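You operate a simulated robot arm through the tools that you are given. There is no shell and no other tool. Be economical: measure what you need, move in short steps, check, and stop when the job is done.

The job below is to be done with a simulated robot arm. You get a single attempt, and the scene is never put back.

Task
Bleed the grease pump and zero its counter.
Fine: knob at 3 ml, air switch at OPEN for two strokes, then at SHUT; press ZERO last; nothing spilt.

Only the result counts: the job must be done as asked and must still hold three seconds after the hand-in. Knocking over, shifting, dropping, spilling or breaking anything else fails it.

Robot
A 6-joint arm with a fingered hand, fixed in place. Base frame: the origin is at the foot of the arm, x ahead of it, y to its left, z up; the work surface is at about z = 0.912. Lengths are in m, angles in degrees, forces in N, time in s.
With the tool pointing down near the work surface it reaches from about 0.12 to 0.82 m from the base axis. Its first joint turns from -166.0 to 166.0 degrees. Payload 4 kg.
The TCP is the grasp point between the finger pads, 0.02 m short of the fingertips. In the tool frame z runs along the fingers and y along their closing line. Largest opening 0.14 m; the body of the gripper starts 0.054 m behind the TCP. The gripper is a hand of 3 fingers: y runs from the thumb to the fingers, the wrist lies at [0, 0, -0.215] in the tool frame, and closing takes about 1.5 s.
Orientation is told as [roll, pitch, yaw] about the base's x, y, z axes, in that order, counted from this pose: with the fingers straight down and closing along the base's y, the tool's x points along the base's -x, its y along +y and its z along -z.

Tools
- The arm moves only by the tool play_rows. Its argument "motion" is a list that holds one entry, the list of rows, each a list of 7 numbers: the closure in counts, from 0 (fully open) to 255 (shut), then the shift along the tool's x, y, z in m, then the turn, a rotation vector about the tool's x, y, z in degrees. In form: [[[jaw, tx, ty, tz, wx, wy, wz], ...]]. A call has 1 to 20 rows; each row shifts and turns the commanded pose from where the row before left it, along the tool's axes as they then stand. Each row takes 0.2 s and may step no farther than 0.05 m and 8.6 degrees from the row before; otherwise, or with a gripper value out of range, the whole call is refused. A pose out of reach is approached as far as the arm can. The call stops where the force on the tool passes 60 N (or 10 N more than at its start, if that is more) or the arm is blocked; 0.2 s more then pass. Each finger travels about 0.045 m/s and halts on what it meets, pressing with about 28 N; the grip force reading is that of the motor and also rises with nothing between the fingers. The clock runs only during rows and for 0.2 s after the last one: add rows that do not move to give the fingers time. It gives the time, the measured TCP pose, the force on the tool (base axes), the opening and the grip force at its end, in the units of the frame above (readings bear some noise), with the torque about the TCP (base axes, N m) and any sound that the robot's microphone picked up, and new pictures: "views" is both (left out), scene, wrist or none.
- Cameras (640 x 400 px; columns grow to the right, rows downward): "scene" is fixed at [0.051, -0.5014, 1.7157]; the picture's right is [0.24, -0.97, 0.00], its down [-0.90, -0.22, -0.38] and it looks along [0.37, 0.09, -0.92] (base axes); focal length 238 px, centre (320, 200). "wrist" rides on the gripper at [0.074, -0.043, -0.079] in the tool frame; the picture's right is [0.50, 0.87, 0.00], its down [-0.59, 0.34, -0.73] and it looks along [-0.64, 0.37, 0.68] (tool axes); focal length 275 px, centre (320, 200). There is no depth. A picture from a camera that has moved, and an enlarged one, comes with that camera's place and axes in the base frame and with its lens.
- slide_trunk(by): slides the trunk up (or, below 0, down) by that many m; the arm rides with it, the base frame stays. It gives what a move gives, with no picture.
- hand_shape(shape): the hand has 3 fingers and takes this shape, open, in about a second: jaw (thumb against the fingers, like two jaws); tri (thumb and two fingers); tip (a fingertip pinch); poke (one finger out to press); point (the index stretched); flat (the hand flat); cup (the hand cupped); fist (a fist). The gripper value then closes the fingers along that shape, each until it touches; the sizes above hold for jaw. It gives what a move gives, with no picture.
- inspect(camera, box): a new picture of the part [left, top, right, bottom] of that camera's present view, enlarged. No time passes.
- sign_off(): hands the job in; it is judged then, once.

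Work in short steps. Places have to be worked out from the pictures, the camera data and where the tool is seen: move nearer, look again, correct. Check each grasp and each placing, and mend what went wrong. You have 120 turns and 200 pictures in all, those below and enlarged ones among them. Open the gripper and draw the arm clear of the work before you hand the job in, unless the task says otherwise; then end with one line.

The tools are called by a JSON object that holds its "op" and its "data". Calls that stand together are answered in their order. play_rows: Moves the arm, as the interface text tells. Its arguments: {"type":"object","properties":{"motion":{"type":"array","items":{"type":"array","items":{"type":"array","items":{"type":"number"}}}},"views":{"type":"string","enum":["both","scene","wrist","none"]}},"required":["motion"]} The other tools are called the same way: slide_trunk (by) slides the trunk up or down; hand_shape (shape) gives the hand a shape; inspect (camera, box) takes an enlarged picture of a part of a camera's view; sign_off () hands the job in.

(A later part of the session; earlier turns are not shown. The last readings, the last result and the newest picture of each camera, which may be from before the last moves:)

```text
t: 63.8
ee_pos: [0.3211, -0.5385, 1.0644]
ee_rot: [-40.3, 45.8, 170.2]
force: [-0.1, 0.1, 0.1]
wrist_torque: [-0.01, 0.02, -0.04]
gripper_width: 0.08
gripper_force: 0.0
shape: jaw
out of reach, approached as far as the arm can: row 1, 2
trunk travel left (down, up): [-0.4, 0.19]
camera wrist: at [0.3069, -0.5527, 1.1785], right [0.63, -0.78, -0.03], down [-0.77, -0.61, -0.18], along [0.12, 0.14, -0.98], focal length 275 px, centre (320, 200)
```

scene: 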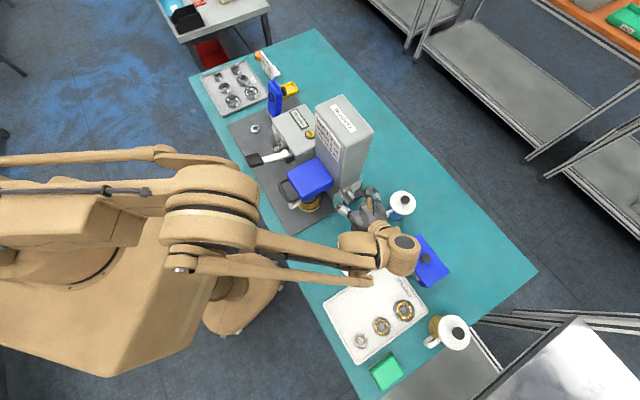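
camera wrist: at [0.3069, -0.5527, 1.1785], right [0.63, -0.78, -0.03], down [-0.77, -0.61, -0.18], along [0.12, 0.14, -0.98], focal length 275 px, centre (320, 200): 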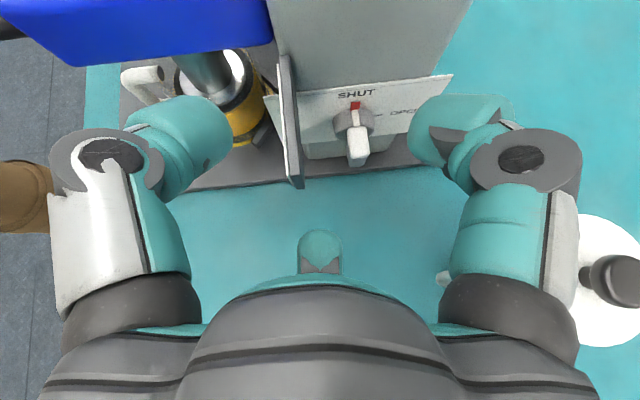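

The limit keeps me from going lower here, and the thumb would foul the sign. I'll instead push the bar's lower end from the +d side with closed fingers, using a reachable azimuth (~20°) and roll so a finger lies low. Retreat, close, reorient.

{"op": "play_rows", "data": {"motion": [[[110, 0, 0, -0.04, 0, 0, 0], [255, 0, 0, -0.04, 0, 0, 0], [255, 0, 0, -0.02, 0, 0, 0], [255, 0, 0, 0, -4.83, 3.03, 3.5], [255, 0, 0, 0, -4.83, 3.03, 3.5], [255, 0, 0, 0, -4.83, 3.03, 3.5], [255, 0, 0, 0, 0, 0, 7.85], [255, 0, 0, 0, 0, 0, 7.85], [255, 0, 0, 0, 0, 0, 7.85], [255, 0, 0, 0, 0, 0, 7.85], [255, 0, 0, 0, 0, 0, 7.85], [255, 0, 0, 0, 0, 0, 7.85], [255, 0, 0, 0, 0, 0, 7.85], [255, 0, 0, 0, 0, 0, 0]]]}}

```text
t: 66.8
ee_pos: [0.2803, -0.5885, 1.1174]
ee_rot: [-57.9, 2.4, 111.5]
force: [0.1, 0.6, -0.3]
wrist_torque: [0.01, 0.0, -0.01]
gripper_width: 0.0
gripper_force: 28.1
shape: jaw
out of reach, approached as far as the arm can: row 2, 3
trunk travel left (down, up): [-0.4, 0.19]
camera wrist: at [0.2651, -0.6699, 1.1988], right [-0.23, -0.66, -0.71], down [-0.96, 0.26, 0.08], along [0.13, 0.7, -0.7], focal length 275 px, centre (320, 200)
```

scene: 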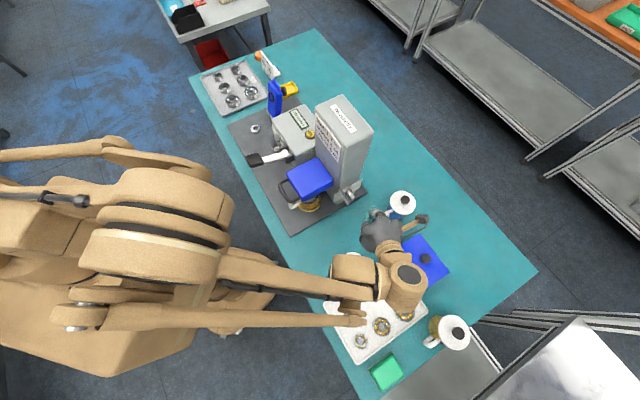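
wrist: 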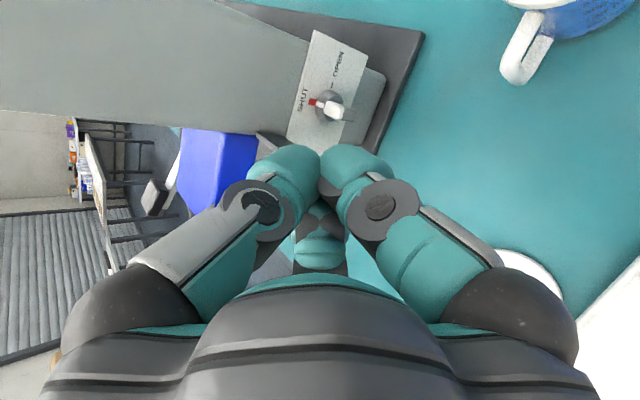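

Great view of the switch. Advance to a point on the +d side, still short.

{"op": "play_rows", "data": {"motion": [[[255, 0.0147, 0.002, 0.0339, 0, 0, 0], [255, 0.0147, 0.002, 0.0339, 0, 0, 0], [255, 0.0147, 0.002, 0.0339, 0, 0, 0], [255, 0, 0, 0, 0, 0, 0]]]}}

{"op": "inspect", "data": {"camera": "scene", "box": [320, 150, 420, 225]}}

```text
t: 67.8
ee_pos: [0.3739, -0.5942, 1.069]
ee_rot: [-58.0, 2.5, 111.4]
force: [0.4, 0.4, -0.9]
wrist_torque: [0.0, 0.05, 0.0]
gripper_width: 0.0002
gripper_force: 28.2
shape: jaw
out of reach, approached as far as the arm can: row 3
trunk travel left (down, up): [-0.4, 0.19]
camera wrist: at [0.3583, -0.6748, 1.1508], right [-0.23, -0.66, -0.71], down [-0.96, 0.26, 0.08], along [0.13, 0.7, -0.7], focal length 275 px, centre (320, 200)
```

scene: 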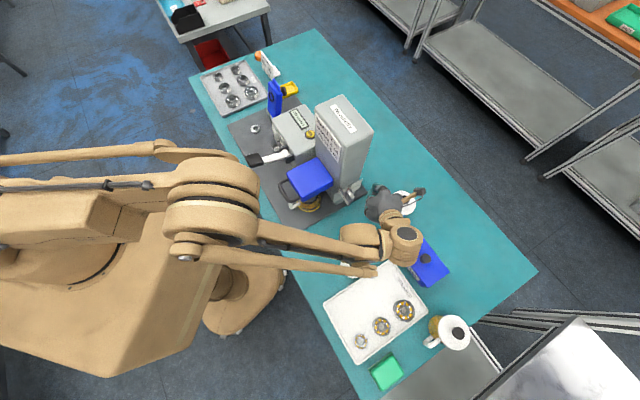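
wrist: 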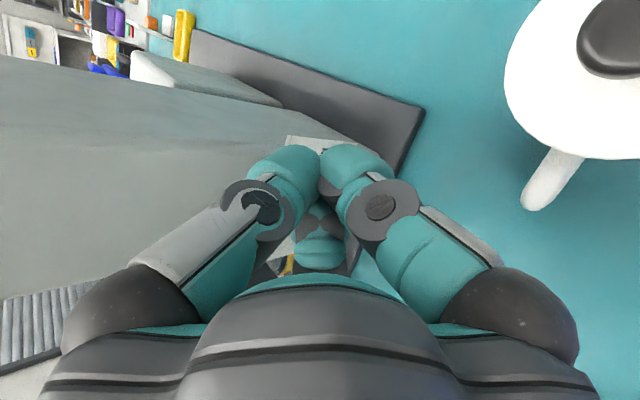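

```text
5.33 times, centred on (370, 188) of scene
camera zoom: at [0.051, -0.5014, 1.7157], right [0.24, -0.97, 0.0], down [-0.9, -0.22, -0.38], along [0.37, 0.09, -0.92], focal length 1270 px, centre (53, 267)
```

zoom: 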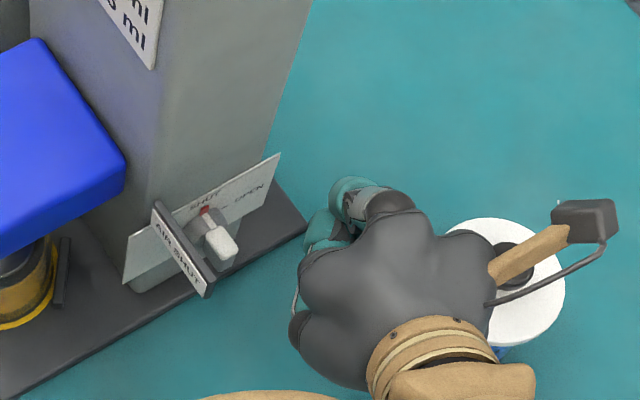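

Scene view is clear now. The low-z limit comes from the raised trunk, so I go up 0.2 m with the arm and slide the trunk down 0.2 m.

{"op": "play_rows", "data": {"motion": [[[255, 0.002, -0.034, -0.0214, 0, 0, 0], [255, 0.002, -0.034, -0.0214, 0, 0, 0], [255, 0.002, -0.034, -0.0214, 0, 0, 0], [255, 0.002, -0.034, -0.0214, 0, 0, 0], [255, 0.002, -0.034, -0.0214, 0, 0, 0]]], "views": "none"}}

{"op": "slide_trunk", "data": {"by": -0.2}}

{"op": "inspect", "data": {"camera": "scene", "box": [300, 130, 460, 250]}}

```text
t: 69.0
ee_pos: [0.3726, -0.5957, 1.2715]
ee_rot: [-57.8, 2.6, 111.6]
force: [0.4, -0.4, 0.5]
wrist_torque: [0.01, -0.02, 0.0]
gripper_width: 0.0
gripper_force: 28.0
shape: jaw
trunk travel left (down, up): [-0.4, 0.19]
```

```text
t: 71.2
ee_pos: [0.3724, -0.5956, 1.0706]
ee_rot: [-57.9, 2.7, 111.6]
force: [0.1, 0.3, -0.7]
wrist_torque: [0.01, 0.0, 0.02]
gripper_width: 0.0002
gripper_force: 27.6
shape: jaw
trunk travel left (down, up): [-0.2, 0.39]
```

```text
3.33 times, centred on (380, 190) of scene
camera zoom: at [0.051, -0.5014, 1.7157], right [0.24, -0.97, 0.0], down [-0.9, -0.22, -0.38], along [0.37, 0.09, -0.92], focal length 794 px, centre (120, 233)
```

zoom: 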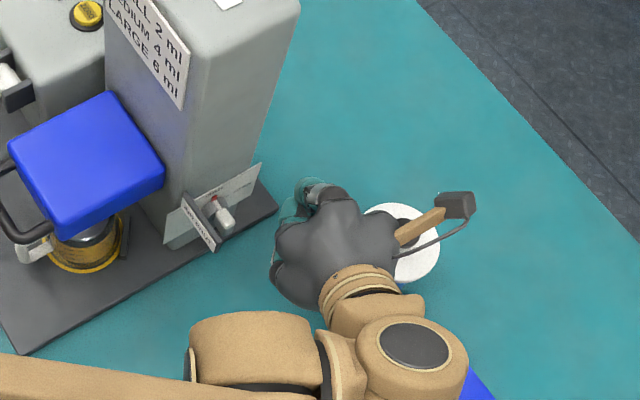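

Now descend to the push start (u -0.12, d 0.682, z 1.006).

{"op": "play_rows", "data": {"motion": [[[255, -0.0102, 0.0182, 0.0313, 0, 0, 0], [255, -0.0102, 0.0182, 0.0313, 0, 0, 0], [255, 0, 0, 0, 0, 0, 0]]], "views": "wrist"}}

{"op": "inspect", "data": {"camera": "scene", "box": [320, 160, 400, 220]}}

```text
t: 72.0
ee_pos: [0.3985, -0.5654, 1.0052]
ee_rot: [-58.0, 2.7, 111.6]
force: [-0.5, -0.1, -0.1]
wrist_torque: [0.01, 0.0, 0.0]
gripper_width: 0.0
gripper_force: 28.2
shape: jaw
trunk travel left (down, up): [-0.2, 0.39]
camera wrist: at [0.3833, -0.6471, 1.0873], right [-0.23, -0.66, -0.71], down [-0.96, 0.26, 0.08], along [0.13, 0.7, -0.7], focal length 275 px, centre (320, 200)
```

wrist: 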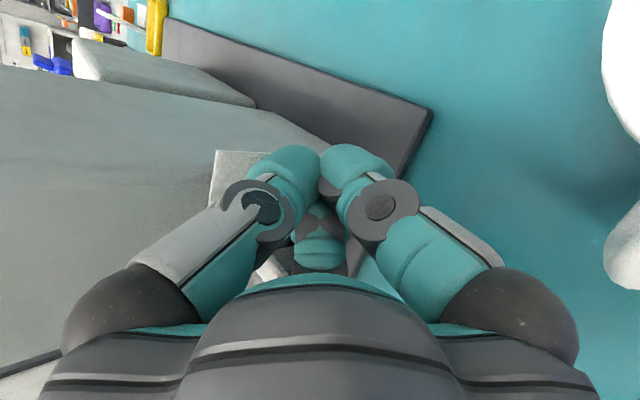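

```text
6.67 times, centred on (360, 190) of scene
camera zoom: at [0.051, -0.5014, 1.7157], right [0.24, -0.97, 0.0], down [-0.9, -0.22, -0.38], along [0.37, 0.09, -0.92], focal length 1587 px, centre (53, 267)
```

zoom: 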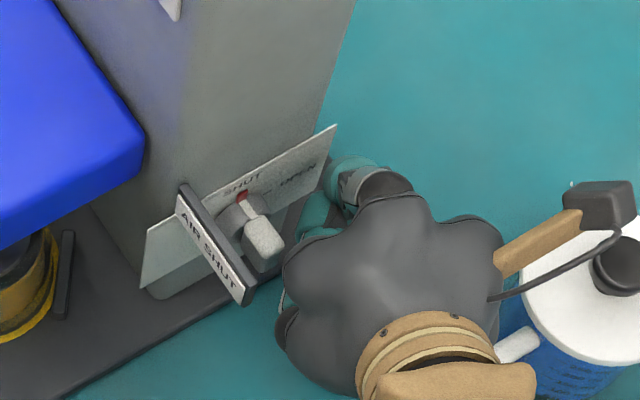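

In place, free. Push toward -d by 15 mm.

{"op": "play_rows", "data": {"motion": [[[255, -0.0046, 0.0009, -0.0018, 0, 0, 0], [255, -0.0046, 0.0009, -0.0018, 0, 0, 0], [255, -0.0046, 0.0009, -0.0018, 0, 0, 0], [255, 0, 0, 0, 0, 0, 0]]], "views": "none"}}

{"op": "inspect", "data": {"camera": "scene", "box": [335, 170, 375, 200]}}

```text
t: 73.0
ee_pos: [0.3872, -0.558, 1.0055]
ee_rot: [-57.9, 2.5, 111.4]
force: [2.5, -11.2, 0.5]
wrist_torque: [-0.02, 0.0, 0.15]
gripper_width: 0.0001
gripper_force: 27.8
shape: jaw
trunk travel left (down, up): [-0.2, 0.39]
```

```text
13.33 times, centred on (355, 185) of scene
camera zoom: at [0.051, -0.5014, 1.7157], right [0.24, -0.97, 0.0], down [-0.9, -0.22, -0.38], along [0.37, 0.09, -0.92], focal length 3175 px, centre (-147, 400)
```

zoom: 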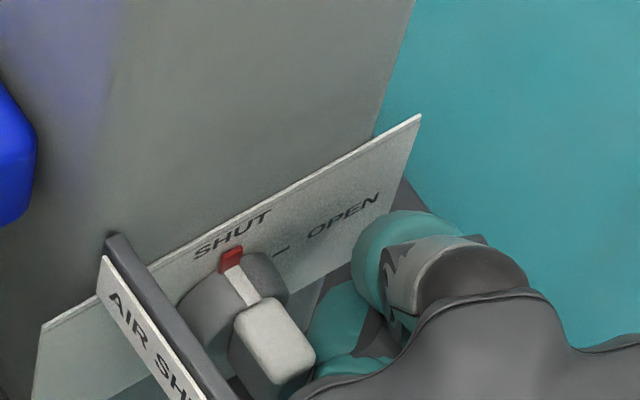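

Contact (11 N) but no turn visible; I back 3 mm, lower 7 mm, and push 9 mm.

{"op": "play_rows", "data": {"motion": [[[255, 0.0028, -0.0005, 0.0011, 0, 0, 0], [255, -0.0003, 0.006, 0.0037, 0, 0, 0], [255, -0.0046, 0.0009, -0.0018, 0, 0, 0], [255, -0.0037, 0.0007, -0.0014, 0, 0, 0], [255, 0, 0, 0, 0, 0, 0]]], "views": "none"}}

{"op": "inspect", "data": {"camera": "scene", "box": [335, 170, 375, 200]}}

```text
t: 74.2
ee_pos: [0.3825, -0.5565, 0.9956]
ee_rot: [-58.0, 2.4, 111.4]
force: [1.7, -22.4, -10.0]
wrist_torque: [-0.18, -0.11, 0.25]
gripper_width: 0.0002
gripper_force: 28.0
shape: jaw
trunk travel left (down, up): [-0.2, 0.39]
```

```text
13.33 times, centred on (355, 185) of scene
camera zoom: at [0.051, -0.5014, 1.7157], right [0.24, -0.97, 0.0], down [-0.9, -0.22, -0.38], along [0.37, 0.09, -0.92], focal length 3175 px, centre (-147, 400)
```

zoom: 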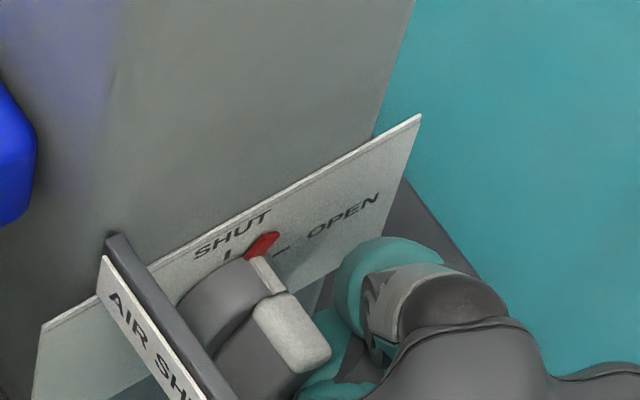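

It turns; pointer has nearly reached the OPEN tick. Push 4 mm more.

{"op": "play_rows", "data": {"motion": [[[255, -0.0037, 0.0007, -0.0014, 0, 0, 0], [255, 0, 0, 0, 0, 0, 0]]], "views": "none"}}

{"op": "inspect", "data": {"camera": "scene", "box": [335, 170, 375, 200]}}

```text
t: 74.8
ee_pos: [0.3806, -0.5549, 0.9958]
ee_rot: [-57.9, 2.4, 111.4]
force: [6.0, -29.7, -13.2]
wrist_torque: [-0.19, -0.16, 0.25]
gripper_width: 0.0
gripper_force: 28.0
shape: jaw
trunk travel left (down, up): [-0.2, 0.39]
```

```text
13.33 times, centred on (355, 185) of scene
camera zoom: at [0.051, -0.5014, 1.7157], right [0.24, -0.97, 0.0], down [-0.9, -0.22, -0.38], along [0.37, 0.09, -0.92], focal length 3175 px, centre (-147, 400)
```

zoom: 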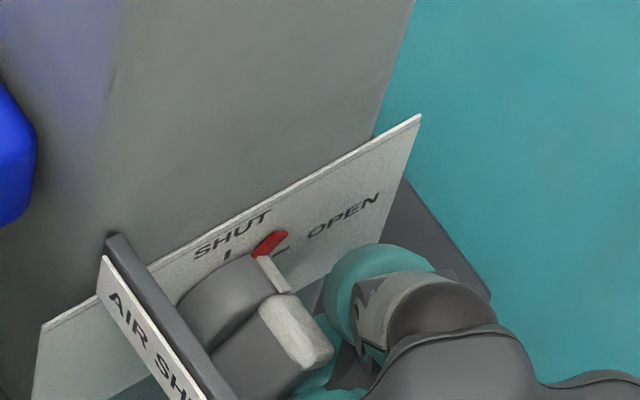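

Pointer is close to the OPEN tick, but the white end may be touching another finger. I back off along the tool to check.

{"op": "play_rows", "data": {"motion": [[[255, 0.004, 0, -0.02, 0, 0, 0], [255, 0.004, 0, -0.03, 0, 0, 0], [255, 0, 0, -0.02, 0, 0, 0]]], "views": "wrist"}}

{"op": "inspect", "data": {"camera": "scene", "box": [335, 170, 375, 200]}}

```text
t: 75.5
ee_pos: [0.3271, -0.5757, 1.0359]
ee_rot: [-57.8, 2.6, 111.6]
force: [0.8, 0.5, 1.1]
wrist_torque: [0.0, 0.0, -0.01]
gripper_width: 0.0
gripper_force: 28.0
shape: jaw
trunk travel left (down, up): [-0.2, 0.39]
camera wrist: at [0.3123, -0.6572, 1.1183], right [-0.23, -0.66, -0.71], down [-0.96, 0.25, 0.08], along [0.13, 0.7, -0.7], focal length 275 px, centre (320, 200)
```

wrist: 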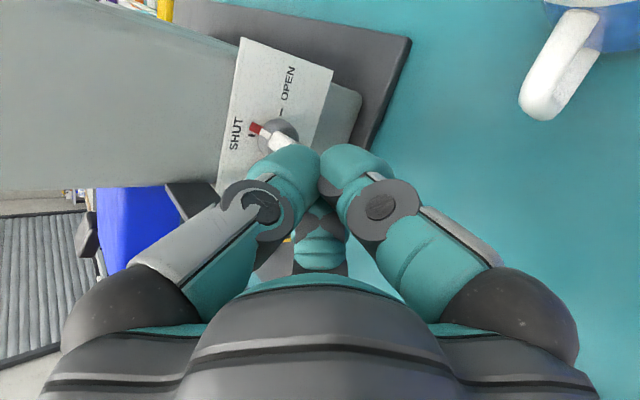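

```text
13.33 times, centred on (355, 185) of scene
camera zoom: at [0.051, -0.5014, 1.7157], right [0.24, -0.97, 0.0], down [-0.9, -0.22, -0.38], along [0.37, 0.09, -0.92], focal length 3175 px, centre (-147, 400)
```

zoom: 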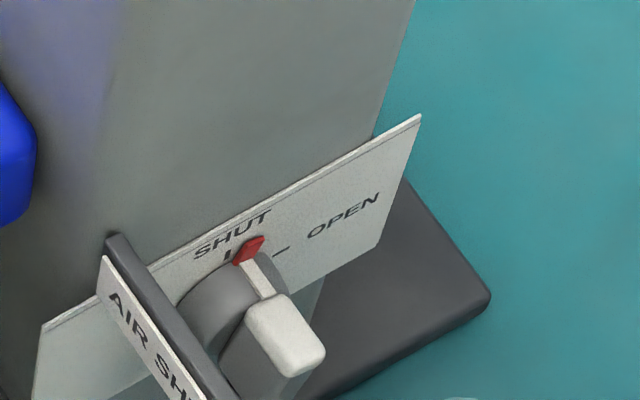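

It slid back to ~30°, and OPEN is 90° from SHUT. I'll now go underneath and lift the bar's black end (on the -d side) from below. First lower and move beneath.

{"op": "play_rows", "data": {"motion": [[[255, -0.0106, 0.0389, 0.011, 0, 0, 0], [255, -0.0106, 0.0389, 0.011, 0, 0, 0], [255, 0, 0, 0, 0, 0, 0], [255, -0.012, -0.015, 0.0228, 0, 0, 0], [255, -0.012, -0.015, 0.0228, 0, 0, 0], [255, 0, 0, 0, 0, 0, 0]]], "views": "wrist"}}

{"op": "inspect", "data": {"camera": "scene", "box": [330, 170, 380, 210]}}

```text
t: 77.0
ee_pos: [0.3419, -0.5266, 0.9588]
ee_rot: [-57.8, 2.7, 111.5]
force: [-1.5, -0.1, -0.1]
wrist_torque: [0.04, 0.0, 0.02]
gripper_width: 0.0002
gripper_force: 27.7
shape: jaw
trunk travel left (down, up): [-0.2, 0.39]
camera wrist: at [0.3269, -0.6071, 1.0392], right [-0.23, -0.66, -0.71], down [-0.96, 0.26, 0.08], along [0.13, 0.7, -0.7], focal length 275 px, centre (320, 200)
```

wrist: 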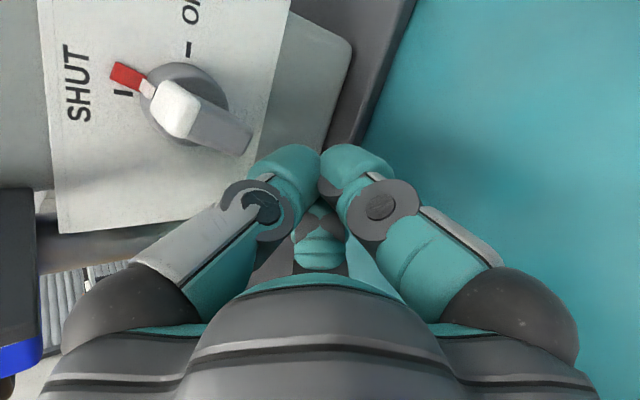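

```text
10.00 times, centred on (355, 190) of scene
camera zoom: at [0.051, -0.5014, 1.7157], right [0.24, -0.97, 0.0], down [-0.9, -0.22, -0.38], along [0.37, 0.09, -0.92], focal length 2381 px, centre (-30, 300)
```

zoom: 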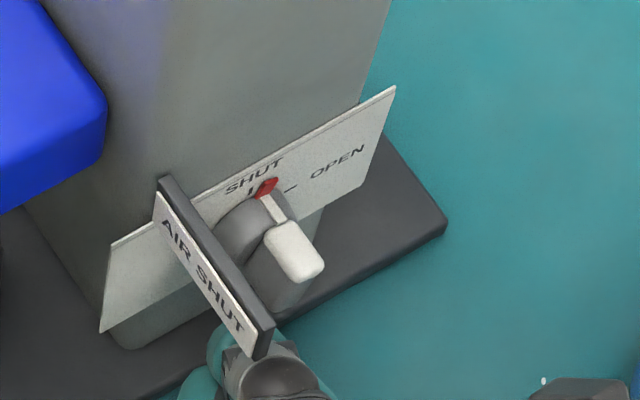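

Very clear view. Thumb is just below the bar's black end. Shift 3 mm to -d and lift 20 mm.

{"op": "play_rows", "data": {"motion": [[[255, -0.0028, 0.0005, -0.0011, 0, 0, 0], [255, 0.0005, -0.0085, -0.0053, 0, 0, 0], [255, 0.0005, -0.0085, -0.0053, 0, 0, 0], [255, 0, 0, 0, 0, 0, 0]]], "views": "wrist"}}

```text
t: 78.0
ee_pos: [0.3406, -0.5238, 0.9761]
ee_rot: [-57.9, 2.6, 111.5]
force: [-0.2, 0.2, 0.0]
wrist_torque: [0.03, -0.01, -0.01]
gripper_width: 0.0003
gripper_force: 27.7
shape: jaw
trunk travel left (down, up): [-0.2, 0.39]
camera wrist: at [0.325, -0.6048, 1.0592], right [-0.23, -0.66, -0.71], down [-0.96, 0.26, 0.08], along [0.13, 0.7, -0.7], focal length 275 px, centre (320, 200)
```

wrist: 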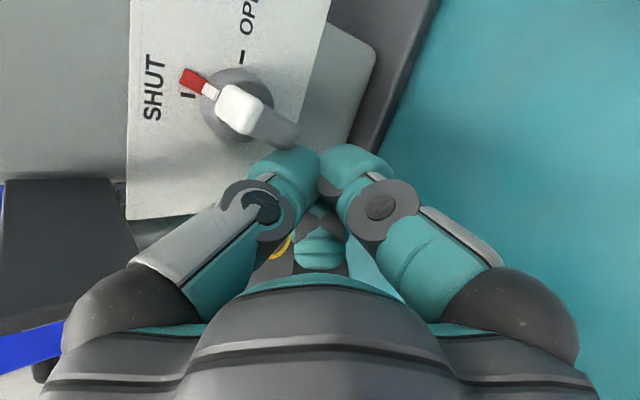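

The thumb is to the -d side of the bar end rather than under it. Lower 14 mm, shift 12 mm to +d, then lift.

{"op": "play_rows", "data": {"motion": [[[255, -0.0006, 0.0119, 0.0075, 0, 0, 0], [255, 0.011, -0.0021, 0.0043, 0, 0, 0], [255, 0.0004, -0.0085, -0.0053, 0, 0, 0], [255, 0.0002, -0.0043, -0.0027, 0, 0, 0], [255, 0, 0, 0, 0, 0, 0]]], "views": "wrist"}}

```text
t: 79.2
ee_pos: [0.3463, -0.5357, 0.9761]
ee_rot: [-57.9, 2.5, 111.4]
force: [-24.9, -6.7, -22.5]
wrist_torque: [-0.03, 0.08, 0.08]
gripper_width: 0.0001
gripper_force: 28.2
shape: jaw
trunk travel left (down, up): [-0.2, 0.39]
camera wrist: at [0.3307, -0.6157, 1.0587], right [-0.23, -0.66, -0.71], down [-0.96, 0.26, 0.08], along [0.13, 0.7, -0.7], focal length 275 px, centre (320, 200)
```

wrist: 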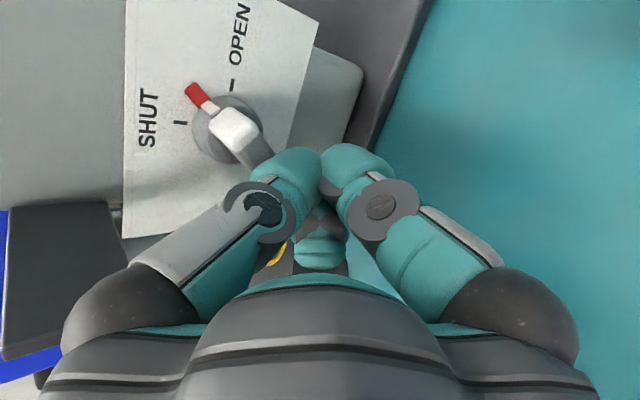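

It turned further (~50°). Continue lifting with a little -d.

{"op": "play_rows", "data": {"motion": [[[255, -0.0017, -0.0039, -0.0033, 0, 0, 0], [255, -0.0017, -0.0039, -0.0033, 0, 0, 0], [255, 0, 0, 0, 0, 0, 0]]], "views": "wrist"}}

```text
t: 80.0
ee_pos: [0.3402, -0.5334, 0.9895]
ee_rot: [-58.0, 2.6, 111.4]
force: [-43.1, -19.1, -11.0]
wrist_torque: [-0.05, 0.06, 0.0]
gripper_width: 0.0
gripper_force: 28.0
shape: jaw
trunk travel left (down, up): [-0.2, 0.39]
camera wrist: at [0.3253, -0.6139, 1.0703], right [-0.23, -0.66, -0.71], down [-0.96, 0.26, 0.07], along [0.14, 0.7, -0.7], focal length 275 px, centre (320, 200)
```

wrist: 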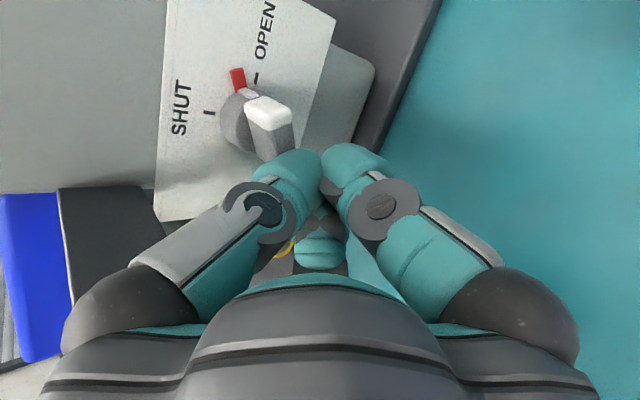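

~80° now, but pressing 45 N in +u; I ease back 6 mm in -u and lift 5 mm more.

{"op": "play_rows", "data": {"motion": [[[255, 0.0024, 0.003, -0.0046, 0, 0, 0], [255, 0.0002, -0.0043, -0.0027, 0, 0, 0], [255, 0, 0, 0, 0, 0, 0]]], "views": "wrist"}}

{"op": "inspect", "data": {"camera": "wrist", "box": [180, 40, 330, 160]}}

```text
t: 80.8
ee_pos: [0.3399, -0.5349, 0.9932]
ee_rot: [-58.2, 2.5, 111.5]
force: [-20.3, -5.2, -10.2]
wrist_torque: [-0.13, 0.28, 0.08]
gripper_width: 0.0001
gripper_force: 28.1
shape: jaw
trunk travel left (down, up): [-0.2, 0.39]
camera wrist: at [0.3244, -0.6159, 1.0754], right [-0.23, -0.66, -0.71], down [-0.96, 0.26, 0.07], along [0.13, 0.7, -0.7], focal length 275 px, centre (320, 200)
```

wrist: 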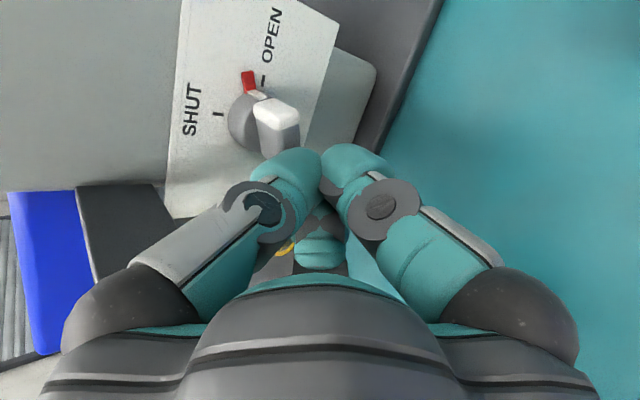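

```text
3.33 times, centred on (255, 100) of wrist
camera zoom: at [0.3244, -0.6159, 1.0754], right [-0.23, -0.66, -0.71], down [-0.96, 0.26, 0.07], along [0.13, 0.7, -0.7], focal length 918 px, centre (537, 533)
```

zoom: 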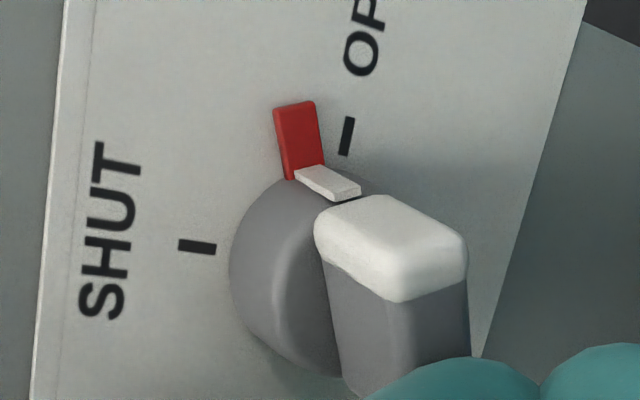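

About 15° more needed. Lift 4 mm with 2 mm -d.

{"op": "play_rows", "data": {"motion": [[[255, -0.0016, -0.0031, -0.0029, 0, 0, 0], [255, 0, 0, 0, 0, 0, 0]]], "views": "none"}}

{"op": "inspect", "data": {"camera": "wrist", "box": [180, 40, 330, 160]}}

{"op": "inspect", "data": {"camera": "scene", "box": [330, 170, 380, 210]}}

```text
t: 81.3
ee_pos: [0.3384, -0.5337, 0.9982]
ee_rot: [-58.1, 2.7, 111.5]
force: [-19.1, -7.9, -0.5]
wrist_torque: [-0.04, 0.05, 0.07]
gripper_width: 0.0
gripper_force: 27.6
shape: jaw
trunk travel left (down, up): [-0.2, 0.39]
```

```text
3.33 times, centred on (255, 100) of wrist
camera zoom: at [0.3224, -0.6147, 1.08], right [-0.23, -0.66, -0.71], down [-0.96, 0.26, 0.07], along [0.13, 0.7, -0.7], focal length 918 px, centre (537, 533)
```

zoom: 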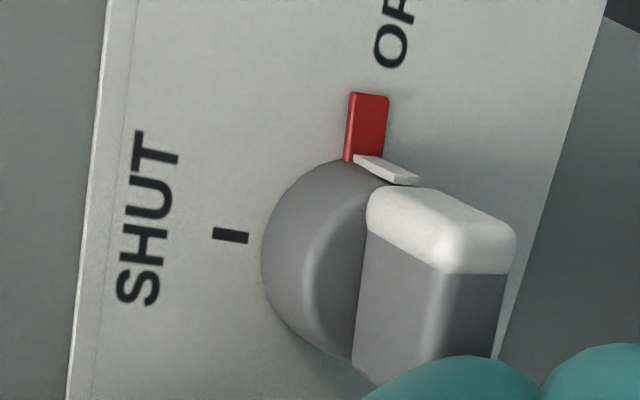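

```text
10.00 times, centred on (355, 190) of scene
camera zoom: at [0.051, -0.5014, 1.7157], right [0.24, -0.97, 0.0], down [-0.9, -0.22, -0.38], along [0.37, 0.09, -0.92], focal length 2381 px, centre (-30, 300)
```

zoom: 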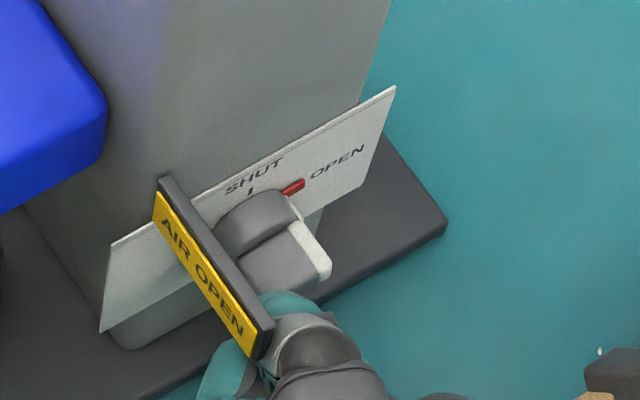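

The sign now shows AIR OPEN: the switch snapped to OPEN. Retreat: down, back, then up.

{"op": "play_rows", "data": {"motion": [[[255, -0.0009, 0.017, 0.0107, 0, 0, 0], [255, 0, 0, -0.04, 0, 0, 0], [255, 0, 0, -0.04, 0, 0, 0], [255, 0, 0, -0.04, 0, 0, 0], [255, 0.0022, -0.0408, -0.0256, 0, 0, 0], [255, 0.0022, -0.0408, -0.0256, 0, 0, 0], [255, 0.0022, -0.0408, -0.0256, 0, 0, 0], [255, 0.0022, -0.0408, -0.0256, 0, 0, 0]]], "views": "scene"}}

```text
t: 83.2
ee_pos: [0.2435, -0.5678, 1.2363]
ee_rot: [-57.9, 2.5, 111.5]
force: [-0.7, -0.2, -0.2]
wrist_torque: [0.0, -0.01, 0.0]
gripper_width: 0.0
gripper_force: 28.4
shape: jaw
trunk travel left (down, up): [-0.2, 0.39]
```

scene: 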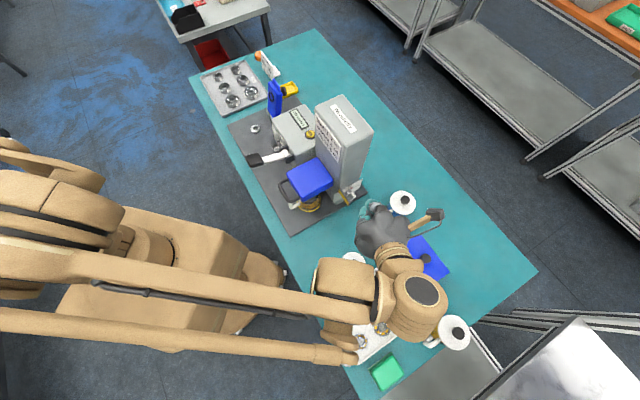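

Switch stays OPEN. Keeping this hand pose, I move over above the lever handle at the same height.

{"op": "play_rows", "data": {"motion": [[[255, -0.0346, -0.0185, 0.0266, 0, 0, 0], [255, -0.0346, -0.0185, 0.0266, 0, 0, 0], [255, -0.0346, -0.0185, 0.0266, 0, 0, 0], [255, -0.0346, -0.0185, 0.0266, 0, 0, 0], [255, -0.0346, -0.0185, 0.0266, 0, 0, 0], [255, -0.0346, -0.0185, 0.0266, 0, 0, 0], [255, -0.0346, -0.0185, 0.0266, 0, 0, 0], [255, -0.0346, -0.0185, 0.0266, 0, 0, 0], [255, 0, 0, 0, 0, 0, 0]]]}}

```text
t: 85.2
ee_pos: [0.3843, -0.2153, 1.2343]
ee_rot: [-57.9, 2.5, 111.5]
force: [-0.5, -0.2, 0.2]
wrist_torque: [-0.01, 0.01, -0.02]
gripper_width: 0.0
gripper_force: 27.7
shape: jaw
trunk travel left (down, up): [-0.2, 0.39]
camera wrist: at [0.3695, -0.2958, 1.3157], right [-0.23, -0.66, -0.71], down [-0.96, 0.26, 0.08], along [0.13, 0.7, -0.7], focal length 275 px, centre (320, 200)
```

scene: 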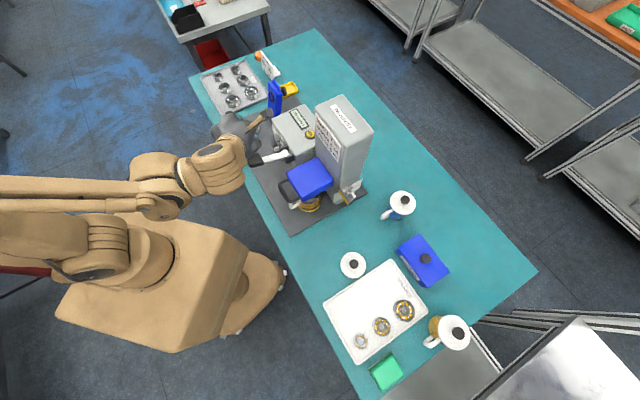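
wrist: 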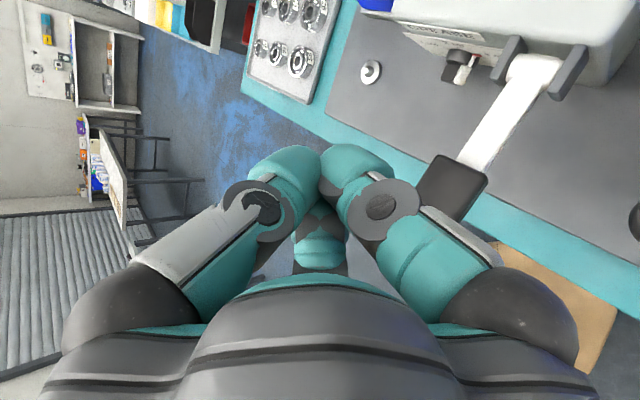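

Handle is right under: top ≈(0.386,-0.21,1.085). Descend 11 cm to just above it.

{"op": "play_rows", "data": {"motion": [[[255, -0.0017, 0.0312, 0.0196, 0, 0, 0], [255, -0.0017, 0.0312, 0.0196, 0, 0, 0], [255, -0.0016, 0.03, 0.0188, 0, 0, 0], [255, 0, 0, 0, 0, 0, 0]]]}}

{"op": "inspect", "data": {"camera": "scene", "box": [210, 100, 330, 190]}}

```text
t: 86.2
ee_pos: [0.383, -0.2139, 1.1251]
ee_rot: [-57.9, 2.6, 111.5]
force: [-0.7, -0.2, -0.4]
wrist_torque: [0.02, 0.01, 0.0]
gripper_width: 0.0
gripper_force: 27.9
shape: jaw
trunk travel left (down, up): [-0.2, 0.39]
camera wrist: at [0.3686, -0.295, 1.2066], right [-0.23, -0.66, -0.71], down [-0.96, 0.26, 0.08], along [0.13, 0.7, -0.7], focal length 275 px, centre (320, 200)
```

scene: 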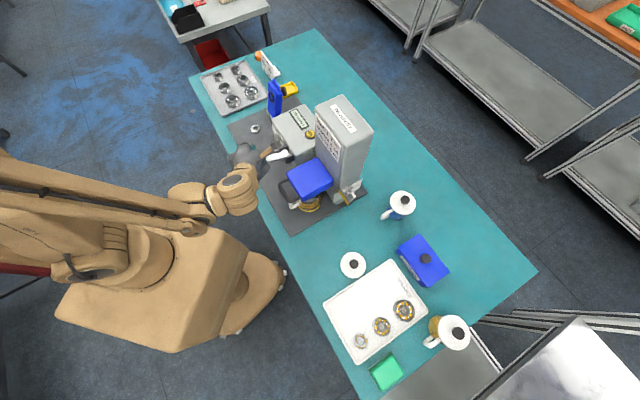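
wrist: 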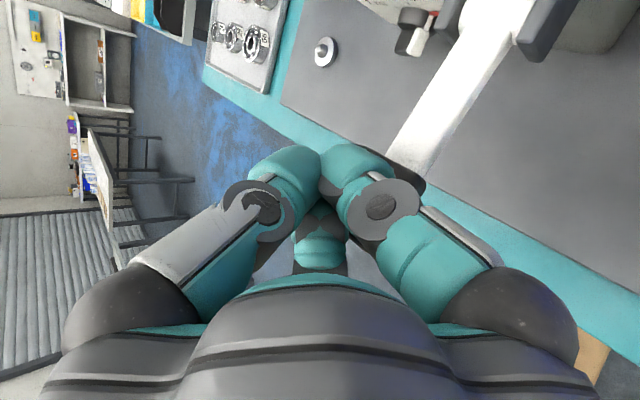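

```text
4.44 times, centred on (270, 145) of scene
camera zoom: at [0.051, -0.5014, 1.7157], right [0.24, -0.97, 0.0], down [-0.9, -0.22, -0.38], along [0.37, 0.09, -0.92], focal length 1058 px, centre (542, 444)
```

zoom: 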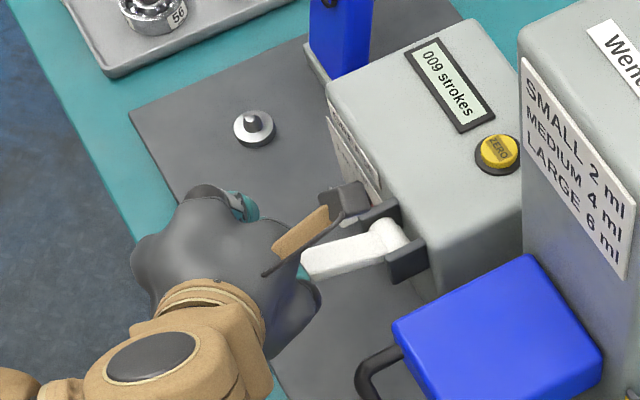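

The fingertips are over the handle; shift 12 mm +u for camera clearance, then press down 35 mm and check.

{"op": "play_rows", "data": {"motion": [[[255, -0.0048, -0.006, 0.0091, 0, 0, 0], [255, -0.0008, 0.0153, 0.0096, 0, 0, 0], [255, -0.0008, 0.0153, 0.0096, 0, 0, 0], [255, 0, 0, 0, 0, 0, 0]]], "views": "wrist"}}

{"op": "inspect", "data": {"camera": "scene", "box": [230, 100, 330, 175]}}

```text
t: 87.2
ee_pos: [0.3917, -0.2071, 1.0896]
ee_rot: [-57.8, 2.6, 111.5]
force: [-0.1, 0.9, 7.9]
wrist_torque: [0.14, -0.04, -0.02]
gripper_width: 0.0
gripper_force: 28.0
shape: jaw
trunk travel left (down, up): [-0.2, 0.39]
camera wrist: at [0.3769, -0.2872, 1.1717], right [-0.23, -0.66, -0.71], down [-0.96, 0.26, 0.08], along [0.13, 0.7, -0.7], focal length 275 px, centre (320, 200)
```

wrist: 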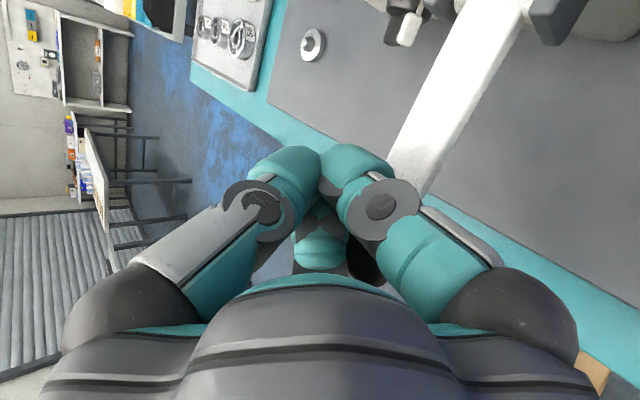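

```text
5.33 times, centred on (280, 138) of scene
camera zoom: at [0.051, -0.5014, 1.7157], right [0.24, -0.97, 0.0], down [-0.9, -0.22, -0.38], along [0.37, 0.09, -0.92], focal length 1270 px, centre (533, 533)
```

zoom: 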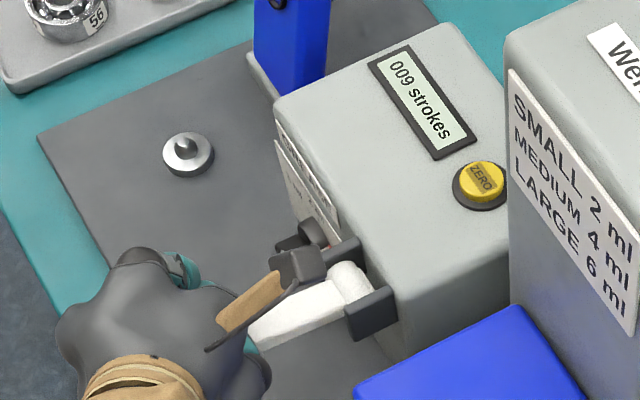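

Contact at 8 N. Continue pressing down 50 mm.

{"op": "play_rows", "data": {"motion": [[[255, -0.0006, 0.0106, 0.0067, 0, 0, 0], [255, -0.0006, 0.0106, 0.0067, 0, 0, 0], [255, -0.0006, 0.0106, 0.0067, 0, 0, 0], [255, -0.0006, 0.0106, 0.0067, 0, 0, 0], [255, 0, 0, 0, 0, 0, 0]]], "views": "wrist"}}

{"op": "inspect", "data": {"camera": "scene", "box": [230, 100, 330, 175]}}

```text
t: 88.3
ee_pos: [0.4027, -0.2229, 1.08]
ee_rot: [-57.9, 2.7, 111.6]
force: [-0.1, 1.1, 9.3]
wrist_torque: [0.11, 0.04, 0.02]
gripper_width: 0.0
gripper_force: 28.2
shape: jaw
out of reach, approached as far as the arm can: row 1, 2, 3, 4
trunk travel left (down, up): [-0.2, 0.39]
camera wrist: at [0.3888, -0.3033, 1.1618], right [-0.23, -0.66, -0.71], down [-0.96, 0.26, 0.08], along [0.13, 0.7, -0.7], focal length 275 px, centre (320, 200)
```

wrist: 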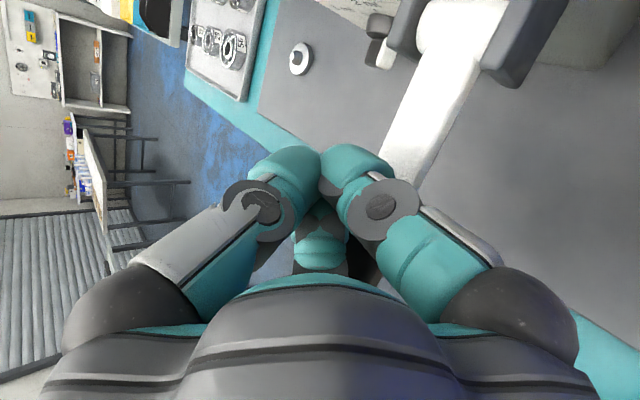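

```text
5.33 times, centred on (280, 138) of scene
camera zoom: at [0.051, -0.5014, 1.7157], right [0.24, -0.97, 0.0], down [-0.9, -0.22, -0.38], along [0.37, 0.09, -0.92], focal length 1270 px, centre (533, 533)
```

zoom: 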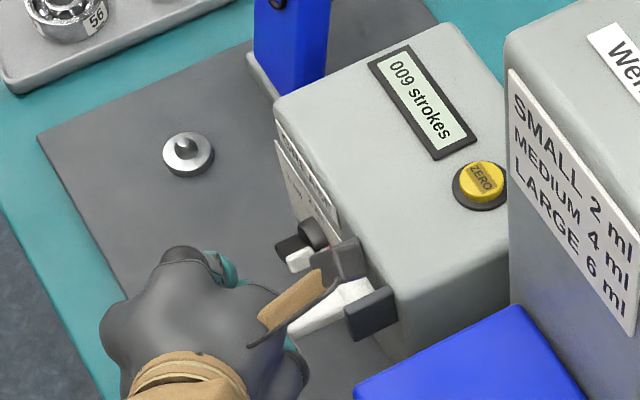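

Arm's low reach limit again; the trunk can press straight down instead. I reset over the handle and then slide the trunk down 4 cm.

{"op": "play_rows", "data": {"motion": [[[255, 0.0007, -0.0128, -0.008, 0, 0, 0], [255, -0.0165, 0.0032, -0.0064, 0, 0, 0], [255, 0, 0, 0, 0, 0, 0]]], "views": "none"}}

{"op": "slide_trunk", "data": {"by": -0.04}}

{"op": "inspect", "data": {"camera": "scene", "box": [230, 100, 330, 175]}}

```text
t: 89.2
ee_pos: [0.3907, -0.2092, 1.0956]
ee_rot: [-57.9, 2.6, 111.5]
force: [1.0, -1.3, 6.5]
wrist_torque: [0.05, -0.03, -0.03]
gripper_width: 0.0003
gripper_force: 28.4
shape: jaw
trunk travel left (down, up): [-0.2, 0.39]
```

```text
t: 90.0
ee_pos: [0.3898, -0.2095, 1.0552]
ee_rot: [-58.0, 2.7, 111.5]
force: [-5.0, 6.4, 10.9]
wrist_torque: [0.22, -0.03, 0.1]
gripper_width: 0.0
gripper_force: 28.1
shape: jaw
trunk travel left (down, up): [-0.16, 0.43]
```

```text
5.33 times, centred on (280, 138) of scene
camera zoom: at [0.051, -0.5014, 1.7157], right [0.24, -0.97, 0.0], down [-0.9, -0.22, -0.38], along [0.37, 0.09, -0.92], focal length 1270 px, centre (533, 533)
```

zoom: 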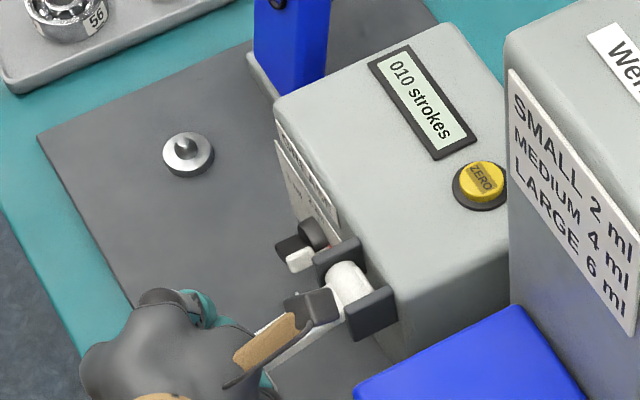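

Counter went 009 → 010: one stroke. Raise the trunk 6 cm and see that the lever springs back.

{"op": "slide_trunk", "data": {"by": 0.06}}

{"op": "inspect", "data": {"camera": "scene", "box": [230, 100, 330, 175]}}

```text
t: 91.0
ee_pos: [0.3905, -0.2097, 1.1144]
ee_rot: [-58.0, 2.6, 111.5]
force: [0.6, 0.2, 2.6]
wrist_torque: [0.01, 0.04, 0.0]
gripper_width: 0.0001
gripper_force: 28.2
shape: jaw
trunk travel left (down, up): [-0.22, 0.37]
```

```text
5.33 times, centred on (280, 138) of scene
camera zoom: at [0.051, -0.5014, 1.7157], right [0.24, -0.97, 0.0], down [-0.9, -0.22, -0.38], along [0.37, 0.09, -0.92], focal length 1270 px, centre (533, 533)
```

zoom: 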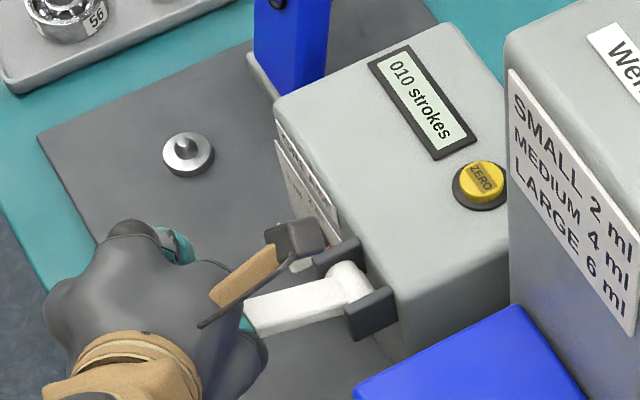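

Lever follows up. Raise 3 cm more to let it fully return, then make the second stroke.

{"op": "slide_trunk", "data": {"by": 0.03}}

{"op": "slide_trunk", "data": {"by": -0.088}}

{"op": "inspect", "data": {"camera": "scene", "box": [230, 100, 330, 175]}}

```text
t: 91.7
ee_pos: [0.3917, -0.2103, 1.1436]
ee_rot: [-58.0, 2.6, 111.5]
force: [-0.3, -0.1, 0.4]
wrist_torque: [-0.01, 0.0, -0.01]
gripper_width: 0.0
gripper_force: 28.2
shape: jaw
trunk travel left (down, up): [-0.25, 0.34]
```

```text
t: 93.0
ee_pos: [0.3899, -0.2083, 1.0586]
ee_rot: [-58.0, 2.6, 111.5]
force: [-5.3, 4.3, 13.0]
wrist_torque: [0.18, -0.03, 0.11]
gripper_width: 0.0003
gripper_force: 27.3
shape: jaw
trunk travel left (down, up): [-0.162, 0.428]
```

```text
5.33 times, centred on (280, 138) of scene
camera zoom: at [0.051, -0.5014, 1.7157], right [0.24, -0.97, 0.0], down [-0.9, -0.22, -0.38], along [0.37, 0.09, -0.92], focal length 1270 px, centre (533, 533)
```

zoom: 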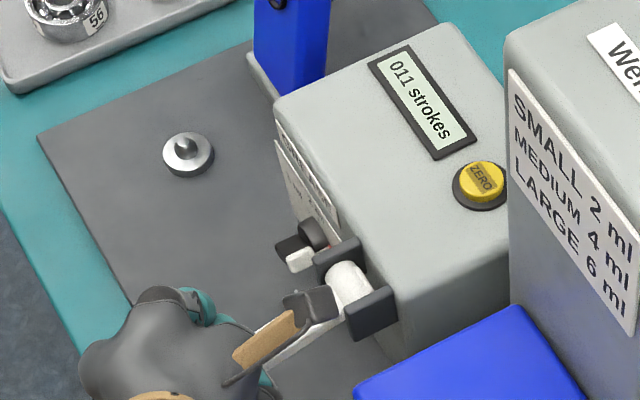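

Counter 011: both strokes done. Raise the trunk and look the pump over for spills.

{"op": "slide_trunk", "data": {"by": 0.038}}

{"op": "play_rows", "data": {"motion": [[[255, 0.0022, -0.0408, -0.0256, 0, 0, 0], [255, 0.0022, -0.0408, -0.0256, 0, 0, 0], [255, 0.0022, -0.0408, -0.0256, 0, 0, 0], [255, 0, 0, 0, 0, 0, 0]]], "views": "scene"}}

{"op": "inspect", "data": {"camera": "scene", "box": [230, 90, 390, 220]}}

```text
t: 93.8
ee_pos: [0.3912, -0.2109, 1.0939]
ee_rot: [-58.0, 2.6, 111.6]
force: [0.7, -3.0, 5.8]
wrist_torque: [0.03, -0.02, -0.04]
gripper_width: 0.0001
gripper_force: 27.5
shape: jaw
trunk travel left (down, up): [-0.2, 0.39]
```

```text
t: 94.8
ee_pos: [0.3926, -0.2102, 1.2384]
ee_rot: [-57.9, 2.4, 111.4]
force: [-1.3, 0.3, -0.1]
wrist_torque: [-0.01, 0.02, 0.03]
gripper_width: 0.0
gripper_force: 28.1
shape: jaw
trunk travel left (down, up): [-0.2, 0.39]
```

scene: 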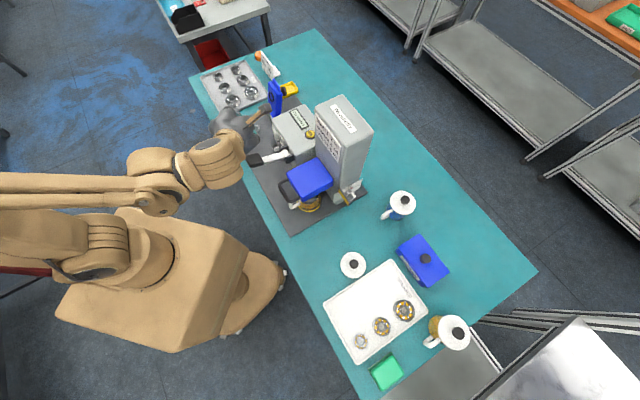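

```text
3.08 times, centred on (310, 155) of scene
camera zoom: at [0.051, -0.5014, 1.7157], right [0.24, -0.97, 0.0], down [-0.9, -0.22, -0.38], along [0.37, 0.09, -0.92], focal length 733 px, centre (351, 338)
```

zoom: 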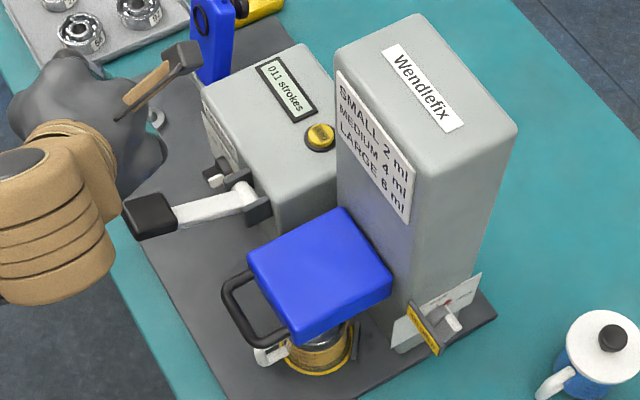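

Both strokes done, lever up, nothing spilt, knob fine. Return to the switch with the same pose, stopping 8 cm back from under the white end.

{"op": "play_rows", "data": {"motion": [[[255, 0.0348, 0.0191, -0.0275, 0, 0, 0], [255, 0.0348, 0.0191, -0.0275, 0, 0, 0], [255, 0.0348, 0.0191, -0.0275, 0, 0, 0], [255, 0.0348, 0.0191, -0.0275, 0, 0, 0], [255, 0.0348, 0.0191, -0.0275, 0, 0, 0], [255, 0.0348, 0.0191, -0.0275, 0, 0, 0], [255, 0.0348, 0.0191, -0.0275, 0, 0, 0], [255, 0.0348, 0.0191, -0.0275, 0, 0, 0], [255, 0.0034, 0.0307, 0.0319, 0, 0, 0], [255, 0.0034, 0.0307, 0.0319, 0, 0, 0], [255, 0.0034, 0.0307, 0.0319, 0, 0, 0], [255, 0.0034, 0.0307, 0.0319, 0, 0, 0], [255, 0.0034, 0.0307, 0.0319, 0, 0, 0], [255, 0, 0, 0, 0, 0, 0]]]}}

```text
t: 97.8
ee_pos: [0.3054, -0.5713, 1.0244]
ee_rot: [-57.9, 2.6, 111.5]
force: [0.5, 0.6, 0.7]
wrist_torque: [0.02, 0.03, 0.0]
gripper_width: 0.0
gripper_force: 28.4
shape: jaw
trunk travel left (down, up): [-0.2, 0.39]
camera wrist: at [0.2899, -0.6525, 1.1071], right [-0.23, -0.66, -0.71], down [-0.96, 0.26, 0.08], along [0.13, 0.7, -0.7], focal length 275 px, centre (320, 200)
```

scene: 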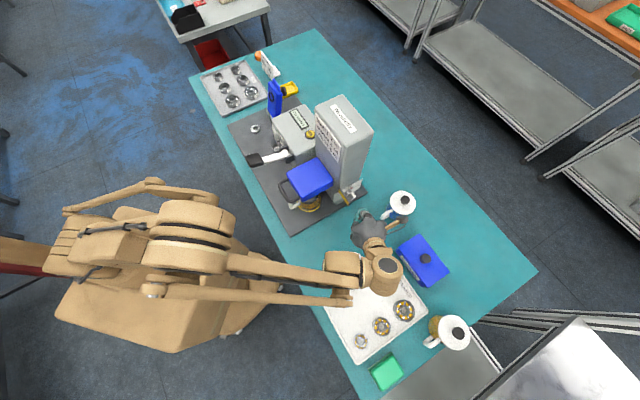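
wrist: 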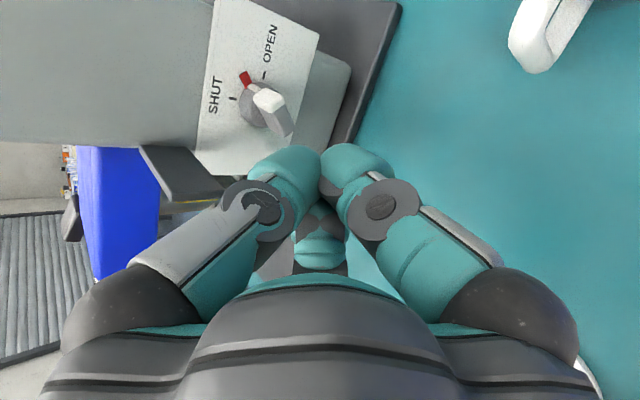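

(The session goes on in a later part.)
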